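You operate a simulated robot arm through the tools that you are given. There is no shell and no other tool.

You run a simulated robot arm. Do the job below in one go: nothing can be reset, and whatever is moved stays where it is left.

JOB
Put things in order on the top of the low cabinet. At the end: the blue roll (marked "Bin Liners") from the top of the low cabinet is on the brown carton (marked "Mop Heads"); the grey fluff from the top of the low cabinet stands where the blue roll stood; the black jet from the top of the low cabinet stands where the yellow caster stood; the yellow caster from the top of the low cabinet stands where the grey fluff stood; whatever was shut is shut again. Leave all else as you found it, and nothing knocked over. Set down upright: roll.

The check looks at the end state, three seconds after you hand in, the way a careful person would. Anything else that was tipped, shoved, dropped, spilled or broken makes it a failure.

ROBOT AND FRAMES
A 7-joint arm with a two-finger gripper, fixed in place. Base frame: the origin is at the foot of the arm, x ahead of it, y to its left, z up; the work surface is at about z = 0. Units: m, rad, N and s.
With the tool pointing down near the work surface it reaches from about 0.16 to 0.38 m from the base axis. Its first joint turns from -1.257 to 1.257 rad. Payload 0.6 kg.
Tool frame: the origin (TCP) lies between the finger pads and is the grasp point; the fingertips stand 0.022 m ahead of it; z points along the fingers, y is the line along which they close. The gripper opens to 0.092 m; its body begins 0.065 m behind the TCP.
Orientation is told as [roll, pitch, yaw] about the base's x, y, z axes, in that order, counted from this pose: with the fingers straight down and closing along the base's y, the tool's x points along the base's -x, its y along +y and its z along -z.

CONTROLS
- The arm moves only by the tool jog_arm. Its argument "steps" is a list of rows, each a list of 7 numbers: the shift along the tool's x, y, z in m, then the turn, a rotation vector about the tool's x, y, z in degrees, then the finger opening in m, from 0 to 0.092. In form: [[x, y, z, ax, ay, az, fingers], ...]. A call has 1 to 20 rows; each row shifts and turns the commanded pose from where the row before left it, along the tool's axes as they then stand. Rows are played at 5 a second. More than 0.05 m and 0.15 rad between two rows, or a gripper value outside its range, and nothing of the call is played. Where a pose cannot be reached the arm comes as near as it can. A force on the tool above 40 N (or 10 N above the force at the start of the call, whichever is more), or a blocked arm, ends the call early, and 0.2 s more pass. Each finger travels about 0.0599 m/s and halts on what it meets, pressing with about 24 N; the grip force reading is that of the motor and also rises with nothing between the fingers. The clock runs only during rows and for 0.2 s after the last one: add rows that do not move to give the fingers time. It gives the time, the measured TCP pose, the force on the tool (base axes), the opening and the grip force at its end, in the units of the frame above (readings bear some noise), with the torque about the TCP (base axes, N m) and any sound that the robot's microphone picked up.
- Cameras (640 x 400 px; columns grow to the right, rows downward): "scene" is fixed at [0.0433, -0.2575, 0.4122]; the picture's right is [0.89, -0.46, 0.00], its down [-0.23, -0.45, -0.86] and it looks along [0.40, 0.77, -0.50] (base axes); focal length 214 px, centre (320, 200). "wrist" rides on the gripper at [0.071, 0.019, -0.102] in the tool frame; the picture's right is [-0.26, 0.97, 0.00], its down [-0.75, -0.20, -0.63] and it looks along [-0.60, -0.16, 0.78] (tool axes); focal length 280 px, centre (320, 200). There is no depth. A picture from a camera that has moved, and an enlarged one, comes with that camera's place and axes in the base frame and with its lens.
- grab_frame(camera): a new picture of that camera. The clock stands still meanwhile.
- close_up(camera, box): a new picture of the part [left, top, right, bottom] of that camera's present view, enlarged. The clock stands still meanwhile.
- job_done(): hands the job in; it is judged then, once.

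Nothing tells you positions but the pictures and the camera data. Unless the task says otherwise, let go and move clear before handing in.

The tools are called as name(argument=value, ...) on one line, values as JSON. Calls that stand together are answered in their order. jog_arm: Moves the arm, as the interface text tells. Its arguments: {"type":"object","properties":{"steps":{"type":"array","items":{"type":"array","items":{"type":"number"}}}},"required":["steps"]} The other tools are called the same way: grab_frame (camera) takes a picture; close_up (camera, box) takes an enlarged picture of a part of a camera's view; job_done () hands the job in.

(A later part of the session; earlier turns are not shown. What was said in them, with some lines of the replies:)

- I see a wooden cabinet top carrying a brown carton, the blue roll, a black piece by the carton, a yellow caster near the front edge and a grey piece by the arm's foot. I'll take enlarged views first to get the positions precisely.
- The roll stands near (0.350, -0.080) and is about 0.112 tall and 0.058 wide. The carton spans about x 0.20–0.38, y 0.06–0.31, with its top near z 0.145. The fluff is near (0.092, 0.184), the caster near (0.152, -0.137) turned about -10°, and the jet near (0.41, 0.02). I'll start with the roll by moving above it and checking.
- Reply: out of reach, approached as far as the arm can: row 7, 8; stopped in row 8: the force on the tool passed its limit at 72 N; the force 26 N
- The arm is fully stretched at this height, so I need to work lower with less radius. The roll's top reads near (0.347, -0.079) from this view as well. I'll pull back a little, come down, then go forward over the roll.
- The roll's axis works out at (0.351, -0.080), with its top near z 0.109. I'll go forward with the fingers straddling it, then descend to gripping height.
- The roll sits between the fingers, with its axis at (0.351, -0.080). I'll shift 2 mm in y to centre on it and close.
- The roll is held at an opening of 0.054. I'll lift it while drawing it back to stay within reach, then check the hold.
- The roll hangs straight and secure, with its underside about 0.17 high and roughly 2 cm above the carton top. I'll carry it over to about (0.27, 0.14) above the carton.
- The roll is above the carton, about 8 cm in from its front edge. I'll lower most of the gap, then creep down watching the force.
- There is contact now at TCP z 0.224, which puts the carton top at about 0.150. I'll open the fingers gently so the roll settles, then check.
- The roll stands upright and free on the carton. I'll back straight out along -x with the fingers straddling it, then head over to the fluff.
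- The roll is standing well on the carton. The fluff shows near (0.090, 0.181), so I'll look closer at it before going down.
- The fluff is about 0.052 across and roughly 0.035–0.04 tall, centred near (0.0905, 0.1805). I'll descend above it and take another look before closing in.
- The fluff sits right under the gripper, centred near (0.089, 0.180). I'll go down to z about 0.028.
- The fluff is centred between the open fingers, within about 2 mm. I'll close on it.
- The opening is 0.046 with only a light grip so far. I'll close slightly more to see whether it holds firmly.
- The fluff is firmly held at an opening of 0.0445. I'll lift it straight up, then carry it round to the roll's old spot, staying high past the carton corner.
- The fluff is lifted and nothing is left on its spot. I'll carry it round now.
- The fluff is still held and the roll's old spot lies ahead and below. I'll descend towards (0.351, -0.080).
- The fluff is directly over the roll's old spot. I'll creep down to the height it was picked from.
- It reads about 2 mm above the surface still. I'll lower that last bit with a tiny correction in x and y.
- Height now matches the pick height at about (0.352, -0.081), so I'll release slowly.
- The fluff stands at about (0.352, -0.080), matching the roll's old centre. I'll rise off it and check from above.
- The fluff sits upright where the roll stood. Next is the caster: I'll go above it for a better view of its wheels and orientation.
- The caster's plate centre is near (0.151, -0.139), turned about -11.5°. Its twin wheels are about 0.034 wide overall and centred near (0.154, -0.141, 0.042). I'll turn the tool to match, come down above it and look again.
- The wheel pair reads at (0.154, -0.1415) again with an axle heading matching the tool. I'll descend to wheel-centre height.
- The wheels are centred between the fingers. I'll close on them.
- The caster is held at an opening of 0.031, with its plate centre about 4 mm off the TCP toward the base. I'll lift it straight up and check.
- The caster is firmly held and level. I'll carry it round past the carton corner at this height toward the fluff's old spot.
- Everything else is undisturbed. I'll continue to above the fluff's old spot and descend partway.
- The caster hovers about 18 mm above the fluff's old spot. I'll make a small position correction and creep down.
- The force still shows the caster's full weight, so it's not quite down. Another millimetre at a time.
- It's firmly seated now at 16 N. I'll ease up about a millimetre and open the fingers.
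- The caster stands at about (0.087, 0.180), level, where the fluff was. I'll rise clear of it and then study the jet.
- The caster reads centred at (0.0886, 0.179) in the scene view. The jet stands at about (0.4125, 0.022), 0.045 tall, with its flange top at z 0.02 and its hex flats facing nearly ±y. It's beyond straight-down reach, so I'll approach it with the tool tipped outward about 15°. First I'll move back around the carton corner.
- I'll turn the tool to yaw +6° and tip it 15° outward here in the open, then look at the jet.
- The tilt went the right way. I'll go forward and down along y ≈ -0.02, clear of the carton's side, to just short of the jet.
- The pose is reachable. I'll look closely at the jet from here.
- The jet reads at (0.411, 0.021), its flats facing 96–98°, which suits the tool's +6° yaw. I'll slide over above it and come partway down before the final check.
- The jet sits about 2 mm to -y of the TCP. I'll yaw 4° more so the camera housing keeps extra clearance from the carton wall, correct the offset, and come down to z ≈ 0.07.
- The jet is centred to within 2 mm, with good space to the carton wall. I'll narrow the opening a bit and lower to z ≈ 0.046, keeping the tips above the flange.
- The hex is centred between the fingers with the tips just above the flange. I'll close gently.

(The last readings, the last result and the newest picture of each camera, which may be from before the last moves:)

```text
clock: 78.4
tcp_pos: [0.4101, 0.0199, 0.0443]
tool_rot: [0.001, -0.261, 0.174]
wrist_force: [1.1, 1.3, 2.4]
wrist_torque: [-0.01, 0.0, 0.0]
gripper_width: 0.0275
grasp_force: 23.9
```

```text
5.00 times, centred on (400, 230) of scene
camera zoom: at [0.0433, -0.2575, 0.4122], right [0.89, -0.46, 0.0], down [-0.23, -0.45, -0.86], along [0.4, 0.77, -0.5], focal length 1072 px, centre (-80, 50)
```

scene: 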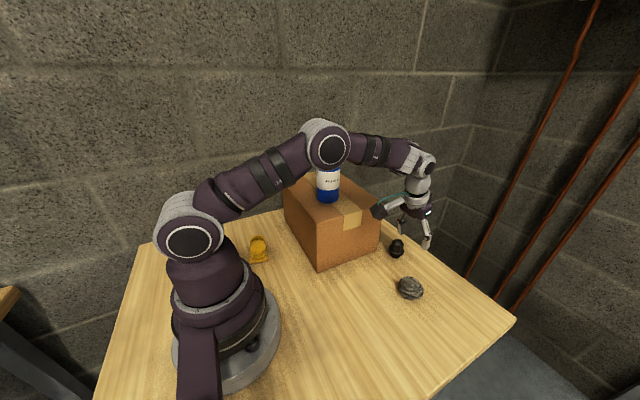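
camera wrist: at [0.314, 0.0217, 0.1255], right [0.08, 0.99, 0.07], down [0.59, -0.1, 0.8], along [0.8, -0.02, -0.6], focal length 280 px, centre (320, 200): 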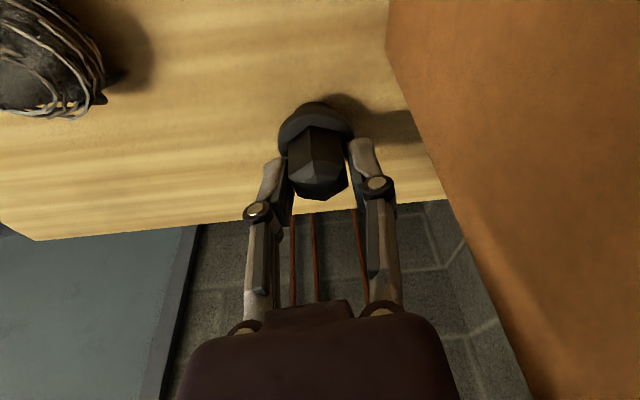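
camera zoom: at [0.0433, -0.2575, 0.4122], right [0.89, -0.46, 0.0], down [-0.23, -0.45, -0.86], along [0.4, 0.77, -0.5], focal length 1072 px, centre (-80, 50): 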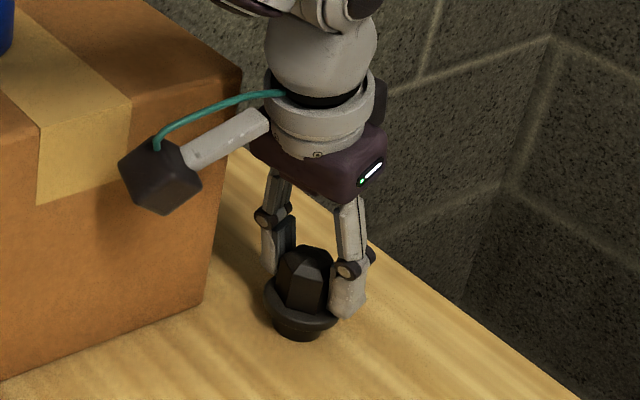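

The jet is held on its flats at 0.0275. I'll lift it straight up a little and verify.

jog_arm(steps=[[-0.0008, 0, -0.0029, 0, 0, 0, 0.02], [-0.0018, 0, -0.0068, 0, 0, 0, 0.02], [-0.0026, 0, -0.0097, 0, 0, 0, 0.02], [-0.0026, 0, -0.0097, 0, 0, 0, 0.02], [-0.0026, 0, -0.0097, 0, 0, 0, 0.02], [-0.0026, 0, -0.0097, 0, 0, 0, 0.02], [0, 0, 0, 0, 0, 0, 0.02]])

grab_frame(camera="wrist")

close_up(camera="scene", box=[350, 160, 450, 270])

```text
clock: 80.0
tcp_pos: [0.4094, 0.0207, 0.0951]
tool_rot: [0.001, -0.261, 0.175]
wrist_force: [-0.1, 0.7, -1.1]
wrist_torque: [-0.02, 0.0, -0.04]
gripper_width: 0.0276
grasp_force: 24.3
```

```text
taken
camera wrist: at [0.3131, 0.0232, 0.175], right [0.08, 0.99, 0.07], down [0.59, -0.1, 0.8], along [0.8, -0.02, -0.6], focal length 280 px, centre (320, 200)
```

wrist: 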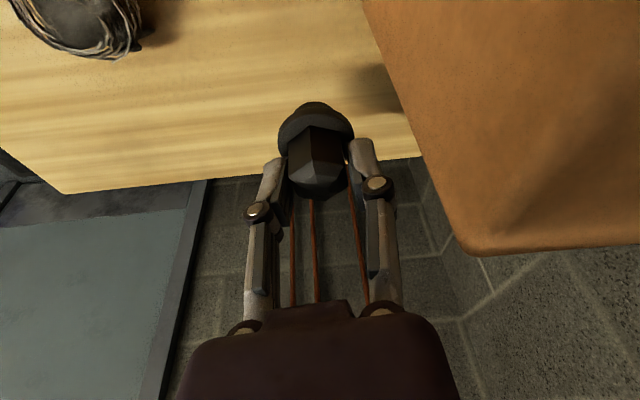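

```text
3.64 times, centred on (400, 215) of scene
camera zoom: at [0.0433, -0.2575, 0.4122], right [0.89, -0.46, 0.0], down [-0.23, -0.45, -0.86], along [0.4, 0.77, -0.5], focal length 780 px, centre (29, 146)
```

zoom: 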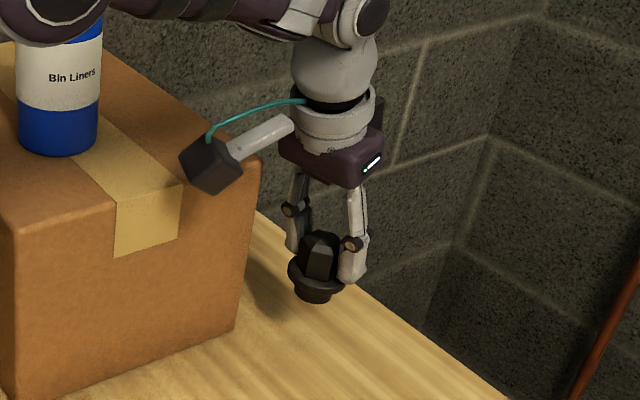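

close_up(camera="wrist", box=[250, 80, 400, 220])

close_up(camera="scene", box=[380, 210, 430, 255])

```text
2.86 times, centred on (325, 150) of wrist
camera zoom: at [0.3131, 0.0232, 0.175], right [0.08, 0.99, 0.07], down [0.59, -0.1, 0.8], along [0.8, -0.02, -0.6], focal length 801 px, centre (306, 343)
```

zoom: 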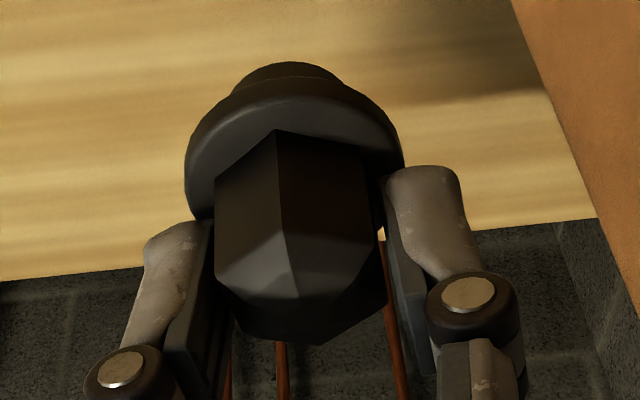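

```text
8.89 times, centred on (405, 232) of scene
camera zoom: at [0.0433, -0.2575, 0.4122], right [0.89, -0.46, 0.0], down [-0.23, -0.45, -0.86], along [0.4, 0.77, -0.5], focal length 1906 px, centre (-436, -89)
```

zoom: 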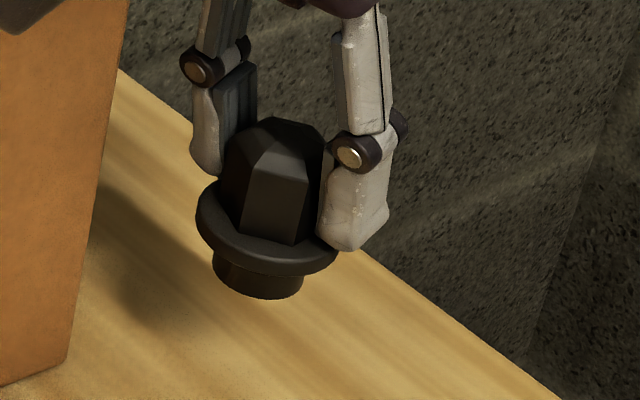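

The jet hangs upright in the grip. I'll carry it back clear of the carton along y ≈ -0.02, then on toward the caster's old place.

jog_arm(steps=[[0.0022, -0.0047, -0.0019, 0, 0, 0, 0.02], [0.0045, -0.0094, -0.0038, 0, 0, 0, 0.02], [0.0045, -0.0094, -0.0038, 0, 0, 0, 0.02], [0.0045, -0.0094, -0.0038, 0, 0, 0, 0.02], [0.0022, -0.0047, -0.0019, 0, 0, 0, 0.02], [0.0143, -0.0005, -0.0102, 0, 0, 0, 0.02], [0.0143, -0.0005, -0.0102, 0, 0, 0, 0.02], [0.0143, -0.0005, -0.0102, 0, 0, 0, 0.02], [0.0143, -0.0005, -0.0102, 0, 0, 0, 0.02], [0.0143, -0.0005, -0.0102, 0, 0, 0, 0.02], [0.0143, -0.0005, -0.0102, 0, 0, 0, 0.02], [0.0143, -0.0005, -0.0102, 0, 0, 0, 0.02], [0.0143, -0.0005, -0.0102, 0, 0, 0, 0.02], [0.0143, -0.0005, -0.0102, 0, 0, 0, 0.02], [0, 0, 0, 0, 0, 0, 0.02]])

grab_frame(camera="scene")

grab_frame(camera="wrist")

```text
clock: 83.2
tcp_pos: [0.2501, -0.0518, 0.1611]
tool_rot: [0.001, -0.261, 0.174]
wrist_force: [-0.3, -0.2, 0.0]
wrist_torque: [0.01, -0.03, 0.02]
gripper_width: 0.0276
grasp_force: 24.0
```

```text
taken
```

scene: 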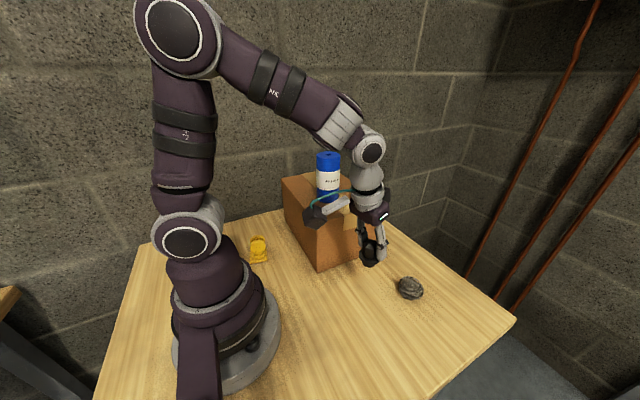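

```text
taken
camera wrist: at [0.1537, -0.0483, 0.2409], right [0.08, 0.99, 0.07], down [0.59, -0.1, 0.8], along [0.8, -0.02, -0.6], focal length 280 px, centre (320, 200)
```

wrist: 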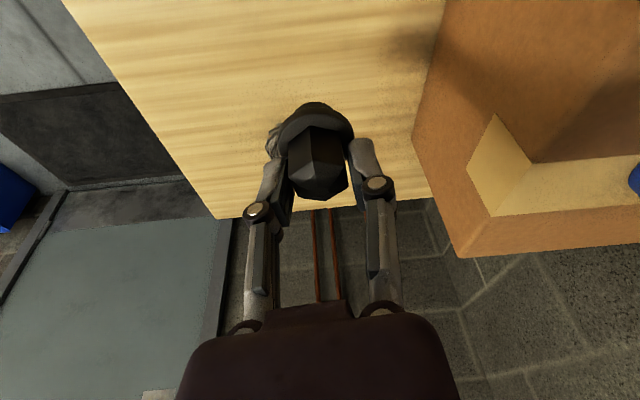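

All steady so far. I'll continue to above the caster's old spot at (0.152, -0.139).

jog_arm(steps=[[0.0074, -0.0043, 0.0007, 0, 0, 0, 0.02], [0.0148, -0.0086, 0.0013, 0, 0, 0, 0.02], [0.0148, -0.0086, 0.0013, 0, 0, 0, 0.02], [0.0148, -0.0086, 0.0013, 0, 0, 0, 0.02], [0.0148, -0.0086, 0.0013, 0, 0, 0, 0.02], [0.0148, -0.0086, 0.0013, 0, 0, 0, 0.02], [0.0148, -0.0086, 0.0013, 0, 0, 0, 0.02], [0.0148, -0.0086, 0.0013, 0, 0, 0, 0.02], [0.0074, -0.0044, 0.0008, 0, 0, 0, 0.02], [0, 0, 0, 0, 0, 0, 0.02]])

jog_arm(steps=[[0, 0, 0, 0, 0, 0, 0.02]])

grab_frame(camera="scene")

grab_frame(camera="wrist")

```text
clock: 85.4
tcp_pos: [0.1515, -0.1382, 0.1207]
tool_rot: [0.0, -0.263, 0.176]
wrist_force: [-0.8, -0.6, -0.9]
wrist_torque: [0.0, 0.01, 0.04]
gripper_width: 0.0277
grasp_force: 24.2
```

```text
clock: 85.8
tcp_pos: [0.1523, -0.1373, 0.1202]
tool_rot: [0.001, -0.262, 0.174]
wrist_force: [-0.5, -0.5, -0.2]
wrist_torque: [-0.01, 0.0, -0.01]
gripper_width: 0.0276
grasp_force: 24.2
```

```text
taken
```

scene: 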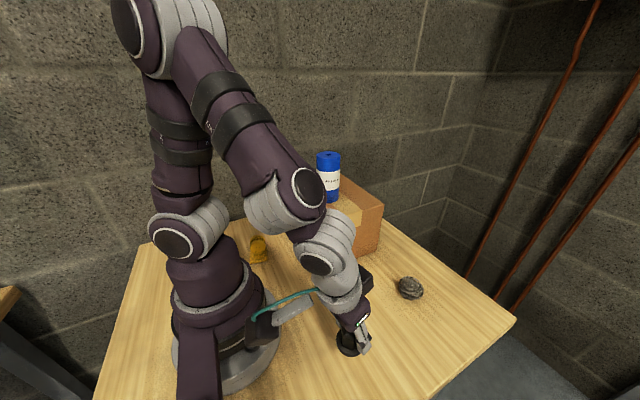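

```text
taken
camera wrist: at [0.0561, -0.1348, 0.1998], right [0.08, 0.99, 0.07], down [0.59, -0.1, 0.8], along [0.8, -0.02, -0.6], focal length 280 px, centre (320, 200)
```

wrist: 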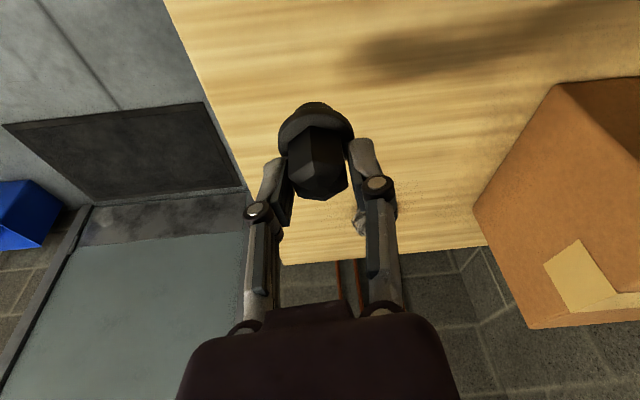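

The jet hovers over the caster's old spot. I'll check the camera housing's clearance to the base before lowering.

close_up(camera="scene", box=[180, 260, 400, 400])

```text
2.86 times, centred on (290, 330) of scene
camera zoom: at [0.0433, -0.2575, 0.4121], right [0.89, -0.46, 0.0], down [-0.23, -0.45, -0.86], along [0.4, 0.77, -0.5], focal length 613 px, centre (406, -171)
```

zoom: 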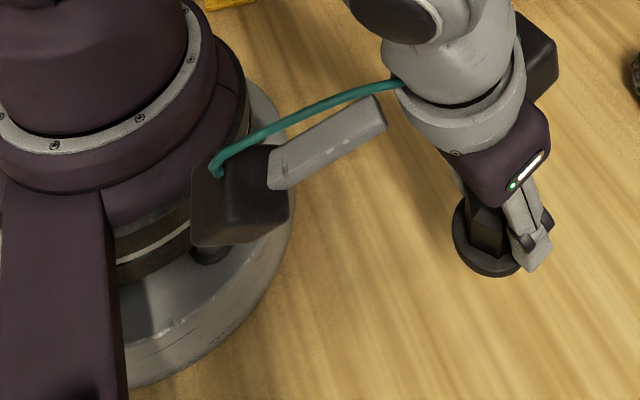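

There's about 5 cm between the camera housing and the base column, so lowering is safe. I'll descend and then creep to contact.

jog_arm(steps=[[0.0019, -0.001, 0.0069, 0, 0, 0, 0.02], [0.0037, 0, 0.0137, 0, 0, 0, 0.02], [0.0037, 0, 0.0137, 0, 0, 0, 0.02], [0.0037, 0, 0.0137, 0, 0, 0, 0.02], [0.0031, 0, 0.0116, 0, 0, 0, 0.02], [0.0018, 0, 0.0068, 0, 0, 0, 0.02], [0, 0, 0, 0, 0, 0, 0.02]])

jog_arm(steps=[[0, 0, 0, 0, 0, 0, 0.02]])

close_up(camera="scene", box=[280, 290, 420, 400])

grab_frame(camera="wrist")

```text
clock: 87.4
tcp_pos: [0.153, -0.1366, 0.0514]
tool_rot: [0.0, -0.261, 0.173]
wrist_force: [0.6, -0.9, -0.2]
wrist_torque: [0.0, -0.03, 0.01]
gripper_width: 0.0277
grasp_force: 23.7
```

```text
clock: 87.8
tcp_pos: [0.1537, -0.1365, 0.0509]
tool_rot: [0.0, -0.263, 0.174]
wrist_force: [0.3, -0.5, -0.4]
wrist_torque: [-0.05, -0.01, -0.02]
gripper_width: 0.0278
grasp_force: 23.8
```

```text
3.64 times, centred on (350, 345) of scene
camera zoom: at [0.0433, -0.2575, 0.4121], right [0.89, -0.46, 0.0], down [-0.23, -0.45, -0.86], along [0.4, 0.77, -0.5], focal length 780 px, centre (211, -327)
```

zoom: 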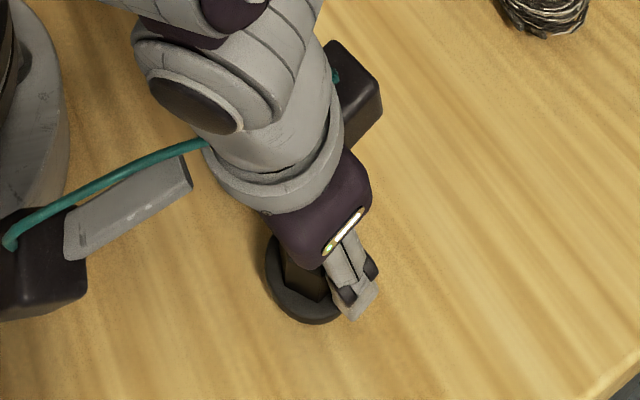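

```text
taken
camera wrist: at [0.057, -0.1342, 0.1311], right [0.08, 0.99, 0.07], down [0.59, -0.1, 0.8], along [0.8, -0.02, -0.6], focal length 280 px, centre (320, 200)
```

wrist: 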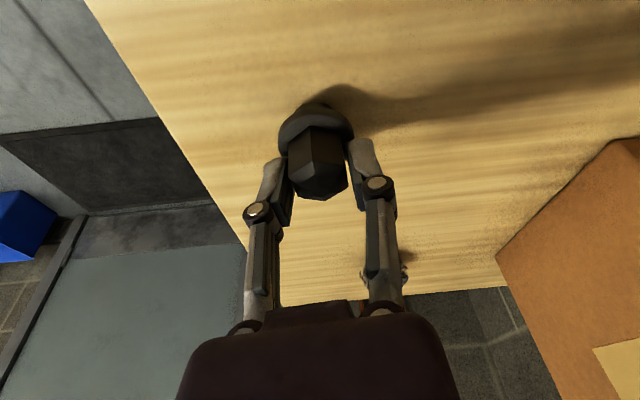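

About 6 mm remain. I'll correct 2 mm in position and creep down.

jog_arm(steps=[[0.0018, -0.0017, -0.0005, 0, 0, 0, 0.02], [0.0005, 0, 0.0019, 0, 0, 0, 0.02], [0.0003, 0, 0.001, 0, 0, 0, 0.02], [0, 0, 0, 0, 0, 0, 0.02]])

jog_arm(steps=[[0.0003, 0, 0.001, 0, 0, 0, 0.02], [0, 0, 0, 0, 0, 0, 0.02]])

jog_arm(steps=[[0.0003, 0, 0.001, 0, 0, 0, 0.02], [0, 0, 0, 0, 0, 0, 0.02]])

```text
clock: 88.8
tcp_pos: [0.1502, -0.1383, 0.0493]
tool_rot: [0.0, -0.262, 0.174]
wrist_force: [0.1, 0.7, 0.9]
wrist_torque: [-0.05, 0.0, 0.02]
gripper_width: 0.0275
grasp_force: 24.0
```

```text
clock: 89.4
tcp_pos: [0.1512, -0.1409, 0.0471]
tool_rot: [0.0, -0.261, 0.174]
wrist_force: [-0.8, -0.2, -1.3]
wrist_torque: [0.01, -0.01, 0.02]
gripper_width: 0.0279
grasp_force: 24.4
```

```text
clock: 90.0
tcp_pos: [0.1506, -0.1394, 0.0451]
tool_rot: [0.002, -0.263, 0.175]
wrist_force: [0.5, 0.6, -0.9]
wrist_torque: [0.02, 0.01, -0.01]
gripper_width: 0.0279
grasp_force: 23.7
```

jog_arm(steps=[[0.0003, 0, 0.001, 0, 0, 0, 0.02], [0, 0, 0, 0, 0, 0, 0.02]])

jog_arm(steps=[[0.0002, 0, 0.0007, 0, 0, 0, 0.02], [0, 0, 0, 0, 0, 0, 0.02]])

```text
clock: 90.6
tcp_pos: [0.1511, -0.1395, 0.0456]
tool_rot: [0.0, -0.261, 0.175]
wrist_force: [-3.5, 2.9, 14.9]
wrist_torque: [0.06, 0.13, 0.0]
gripper_width: 0.0276
grasp_force: 24.1
```

```text
clock: 91.2
tcp_pos: [0.1517, -0.1391, 0.044]
tool_rot: [0.0, -0.261, 0.175]
wrist_force: [-0.3, 2.0, 14.8]
wrist_torque: [0.06, -0.04, 0.04]
gripper_width: 0.0274
grasp_force: 23.5
```

The jet is on the surface. I'll ease off slightly and open slowly.

jog_arm(steps=[[-0.0002, 0, -0.0007, 0, 0, 0, 0.02], [0, 0, 0, 0, 0, 0, 0.026], [0, 0, 0, 0, 0, 0, 0.029], [0, 0, 0, 0, 0, 0, 0.033], [0, 0, 0, 0, 0, 0, 0.039], [0, 0, 0, 0, 0, 0, 0.045], [0, 0, 0, 0, 0, 0, 0.052], [0, 0, 0, 0, 0, 0, 0.052]])

grab_frame(camera="wrist")

close_up(camera="scene", box=[280, 290, 420, 400])

```text
clock: 93.0
tcp_pos: [0.1507, -0.1414, 0.0442]
tool_rot: [0.0, -0.264, 0.173]
wrist_force: [0.1, -0.4, -0.3]
wrist_torque: [0.0, 0.0, 0.01]
gripper_width: 0.0521
grasp_force: 0.0
```

```text
taken
camera wrist: at [0.0546, -0.1387, 0.1242], right [0.08, 0.99, 0.07], down [0.59, -0.1, 0.8], along [0.8, -0.02, -0.6], focal length 280 px, centre (320, 200)
```

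wrist: 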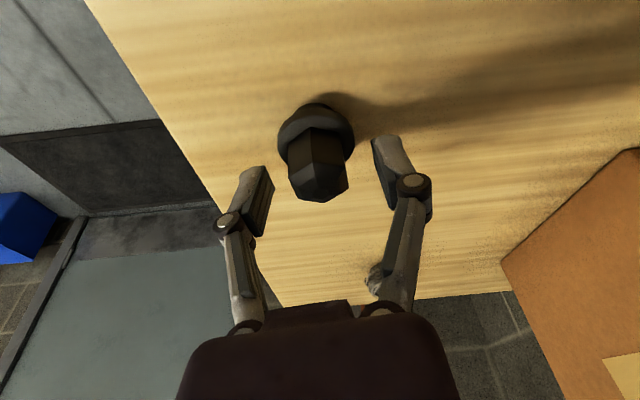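

```text
3.64 times, centred on (350, 345) of scene
camera zoom: at [0.0433, -0.2575, 0.4122], right [0.89, -0.46, 0.0], down [-0.23, -0.45, -0.86], along [0.4, 0.77, -0.5], focal length 780 px, centre (211, -327)
```

zoom: 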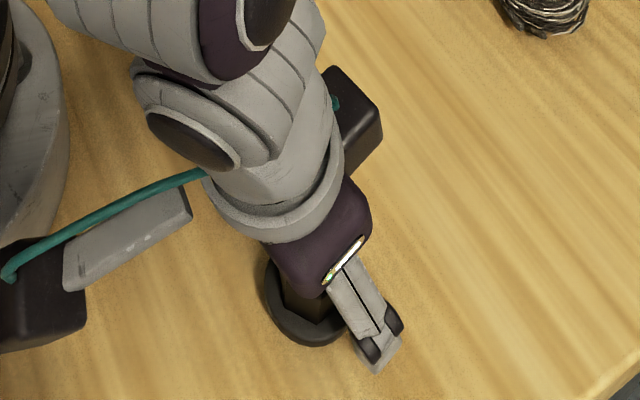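

The jet stands free at about (0.152, -0.140). I'll rise straight up and clear.

jog_arm(steps=[[-0.0013, 0, -0.0048, 0, 0, 0, 0.052], [-0.0026, 0, -0.0097, 0, 0, 0, 0.052], [-0.0039, 0, -0.0145, 0, 0, 0, 0.052], [-0.0047, 0, -0.0174, 0, 0, 0, 0.052], [-0.0047, 0, -0.0174, 0, 0, 0, 0.052], [-0.0047, 0, -0.0174, 0, 0, 0, 0.052], [-0.0047, 0, -0.0174, 0, 0, 0, 0.052], [-0.0047, 0, -0.0174, 0, 0, 0, 0.052], [-0.0047, 0, -0.0174, 0, 0, 0, 0.052], [-0.0047, 0, -0.0174, 0, 0, 0, 0.052], [0, 0, 0, 0, 5, 0, 0.052], [0, 0, 0, 0, 5, 0, 0.052], [0, 0, 0, 0, 5, 0, 0.052], [0, 0, 0, 0, 0, 0, 0.052]])

grab_frame(camera="scene")

grab_frame(camera="wrist")

```text
clock: 96.0
tcp_pos: [0.1515, -0.1421, 0.203]
tool_rot: [-0.001, 0.002, 0.175]
wrist_force: [0.4, 0.3, -0.7]
wrist_torque: [0.0, 0.0, 0.01]
gripper_width: 0.0521
grasp_force: 0.0
```

```text
taken
```

scene: 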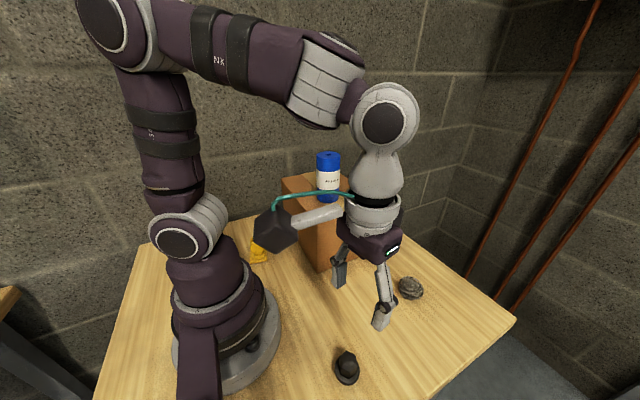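

```text
taken
camera wrist: at [0.0787, -0.1353, 0.3039], right [0.09, 1.0, 0.0], down [0.78, -0.07, 0.62], along [0.62, -0.06, -0.78], focal length 280 px, centre (320, 200)
```

wrist: 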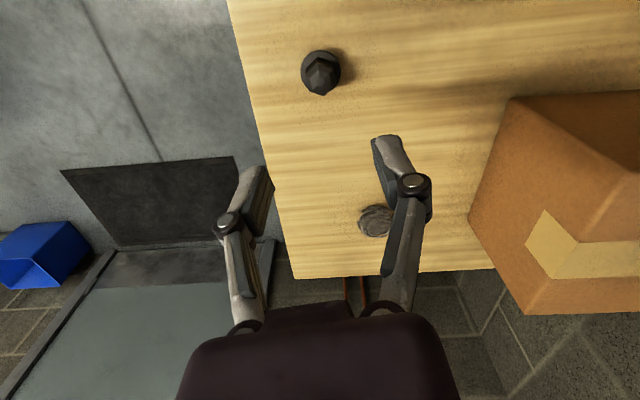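

The jet stands upright on the caster's old spot. I'll raise the arm back toward its starting pose and inspect everything.

jog_arm(steps=[[0, 0, -0.02, 0, 0, 0, 0.06], [0, 0, -0.02, 0, 0, 0, 0.07], [-0.0077, 0.0149, -0.012, 0, 0, 0, 0.08], [-0.0077, 0.0149, -0.012, 0, 0, 0, 0.09], [-0.0077, 0.0149, -0.012, 0, 0, 0, 0.092], [-0.0077, 0.0149, -0.012, 0, 0, 0, 0.092], [-0.0077, 0.0149, -0.012, 0, 0, 0, 0.092], [-0.0077, 0.0149, -0.012, 0, 0, 0, 0.092], [-0.0077, 0.0149, -0.012, 0, 0, 0, 0.092], [-0.0077, 0.0149, -0.008, 0, 0, 0, 0.092], [-0.0077, 0.0149, 0, 0, 0, 5, 0.092], [-0.0077, 0.0149, 0, 0, 0, 5, 0.092], [0, 0, 0, 0, 0, 0, 0.092]])

grab_frame(camera="scene")

grab_frame(camera="wrist")

close_up(camera="scene", box=[300, 330, 400, 400])

close_up(camera="scene", box=[260, 130, 440, 310])

```text
clock: 98.8
tcp_pos: [0.2031, 0.0194, 0.3347]
tool_rot: [0.0, 0.002, 0.0]
wrist_force: [-0.6, 1.1, -0.1]
wrist_torque: [-0.04, 0.02, 0.04]
gripper_width: 0.092
grasp_force: 0.2
```

```text
taken
```

scene: 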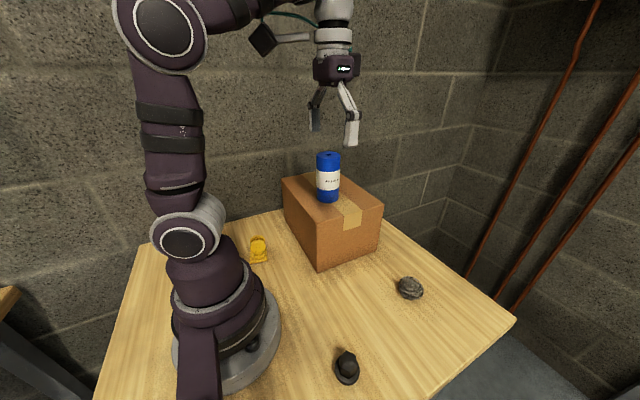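

```text
taken
camera wrist: at [0.1333, 0.039, 0.4359], right [0.26, 0.96, 0.0], down [0.75, -0.21, 0.62], along [0.6, -0.16, -0.78], focal length 280 px, centre (320, 200)
```

wrist: 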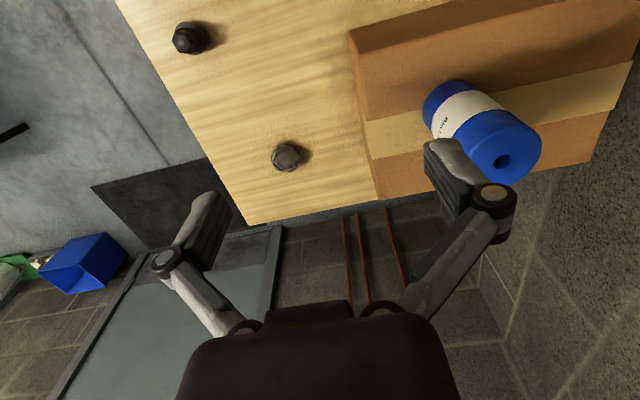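

```text
5.71 times, centred on (350, 365) of scene
camera zoom: at [0.0433, -0.2575, 0.4122], right [0.89, -0.46, 0.0], down [-0.23, -0.45, -0.86], along [0.4, 0.77, -0.5], focal length 1226 px, centre (149, -743)
```

zoom: 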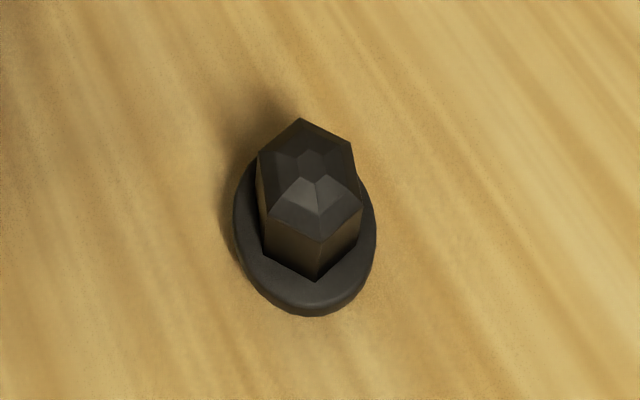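

```text
2.22 times, centred on (350, 220) of scene
camera zoom: at [0.0433, -0.2575, 0.4122], right [0.89, -0.46, 0.0], down [-0.23, -0.45, -0.86], along [0.4, 0.77, -0.5], focal length 477 px, centre (253, 156)
```

zoom: 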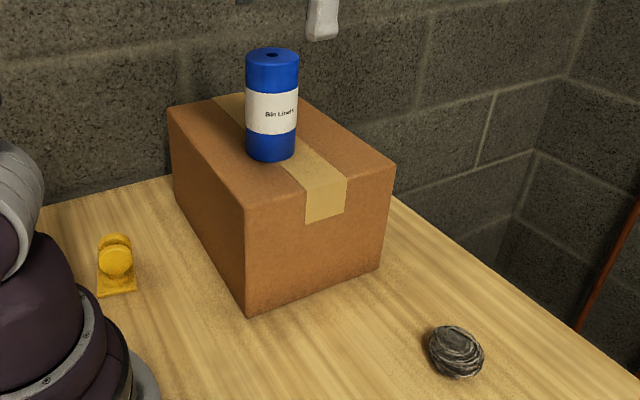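

The roll stands upright on the carton and the fluff is where the roll was. The caster is on the fluff's old spot and the jet on the caster's, all upright. The carton hasn't moved, nothing was opened, and the arm is clear, so I'm handing in.

job_done()

```text
The job is handed in.
```

The job is handed in, and all four moves are done. In the last pictures everything stood upright and the arm was clear of it all.

| Item | Where it is now | How close to the target |
|---|---|---|
| Blue roll | Upright on top of the carton, about 8 cm in from its front edge | On the carton, as asked |
| Grey fluff | Where the roll stood, about (0.352, -0.080) | Within about 2 mm |
| Yellow caster | On its plate where the fluff stood, about (0.088, 0.180) | Within about 3 mm |
| Black jet | On its base where the caster stood, about (0.152, -0.140) | About 2–4 mm off |

Positions are metres in the base frame, estimated from the camera pictures.

- **Carton:** it did not move; its front bottom corner is in the same place in the scene picture as at the start.
- **Shut things:** I opened nothing, so there was nothing to shut again.
- **Fluff:** it gave slightly in the grip, closing from 0.0445 m to about 0.0425 m, but it looked unchanged once set down.
- **Force stop:** early on, one move tripped the force limit at 72 N because the arm was stretched to the end of its reach. Nothing on the cabinet was touched.
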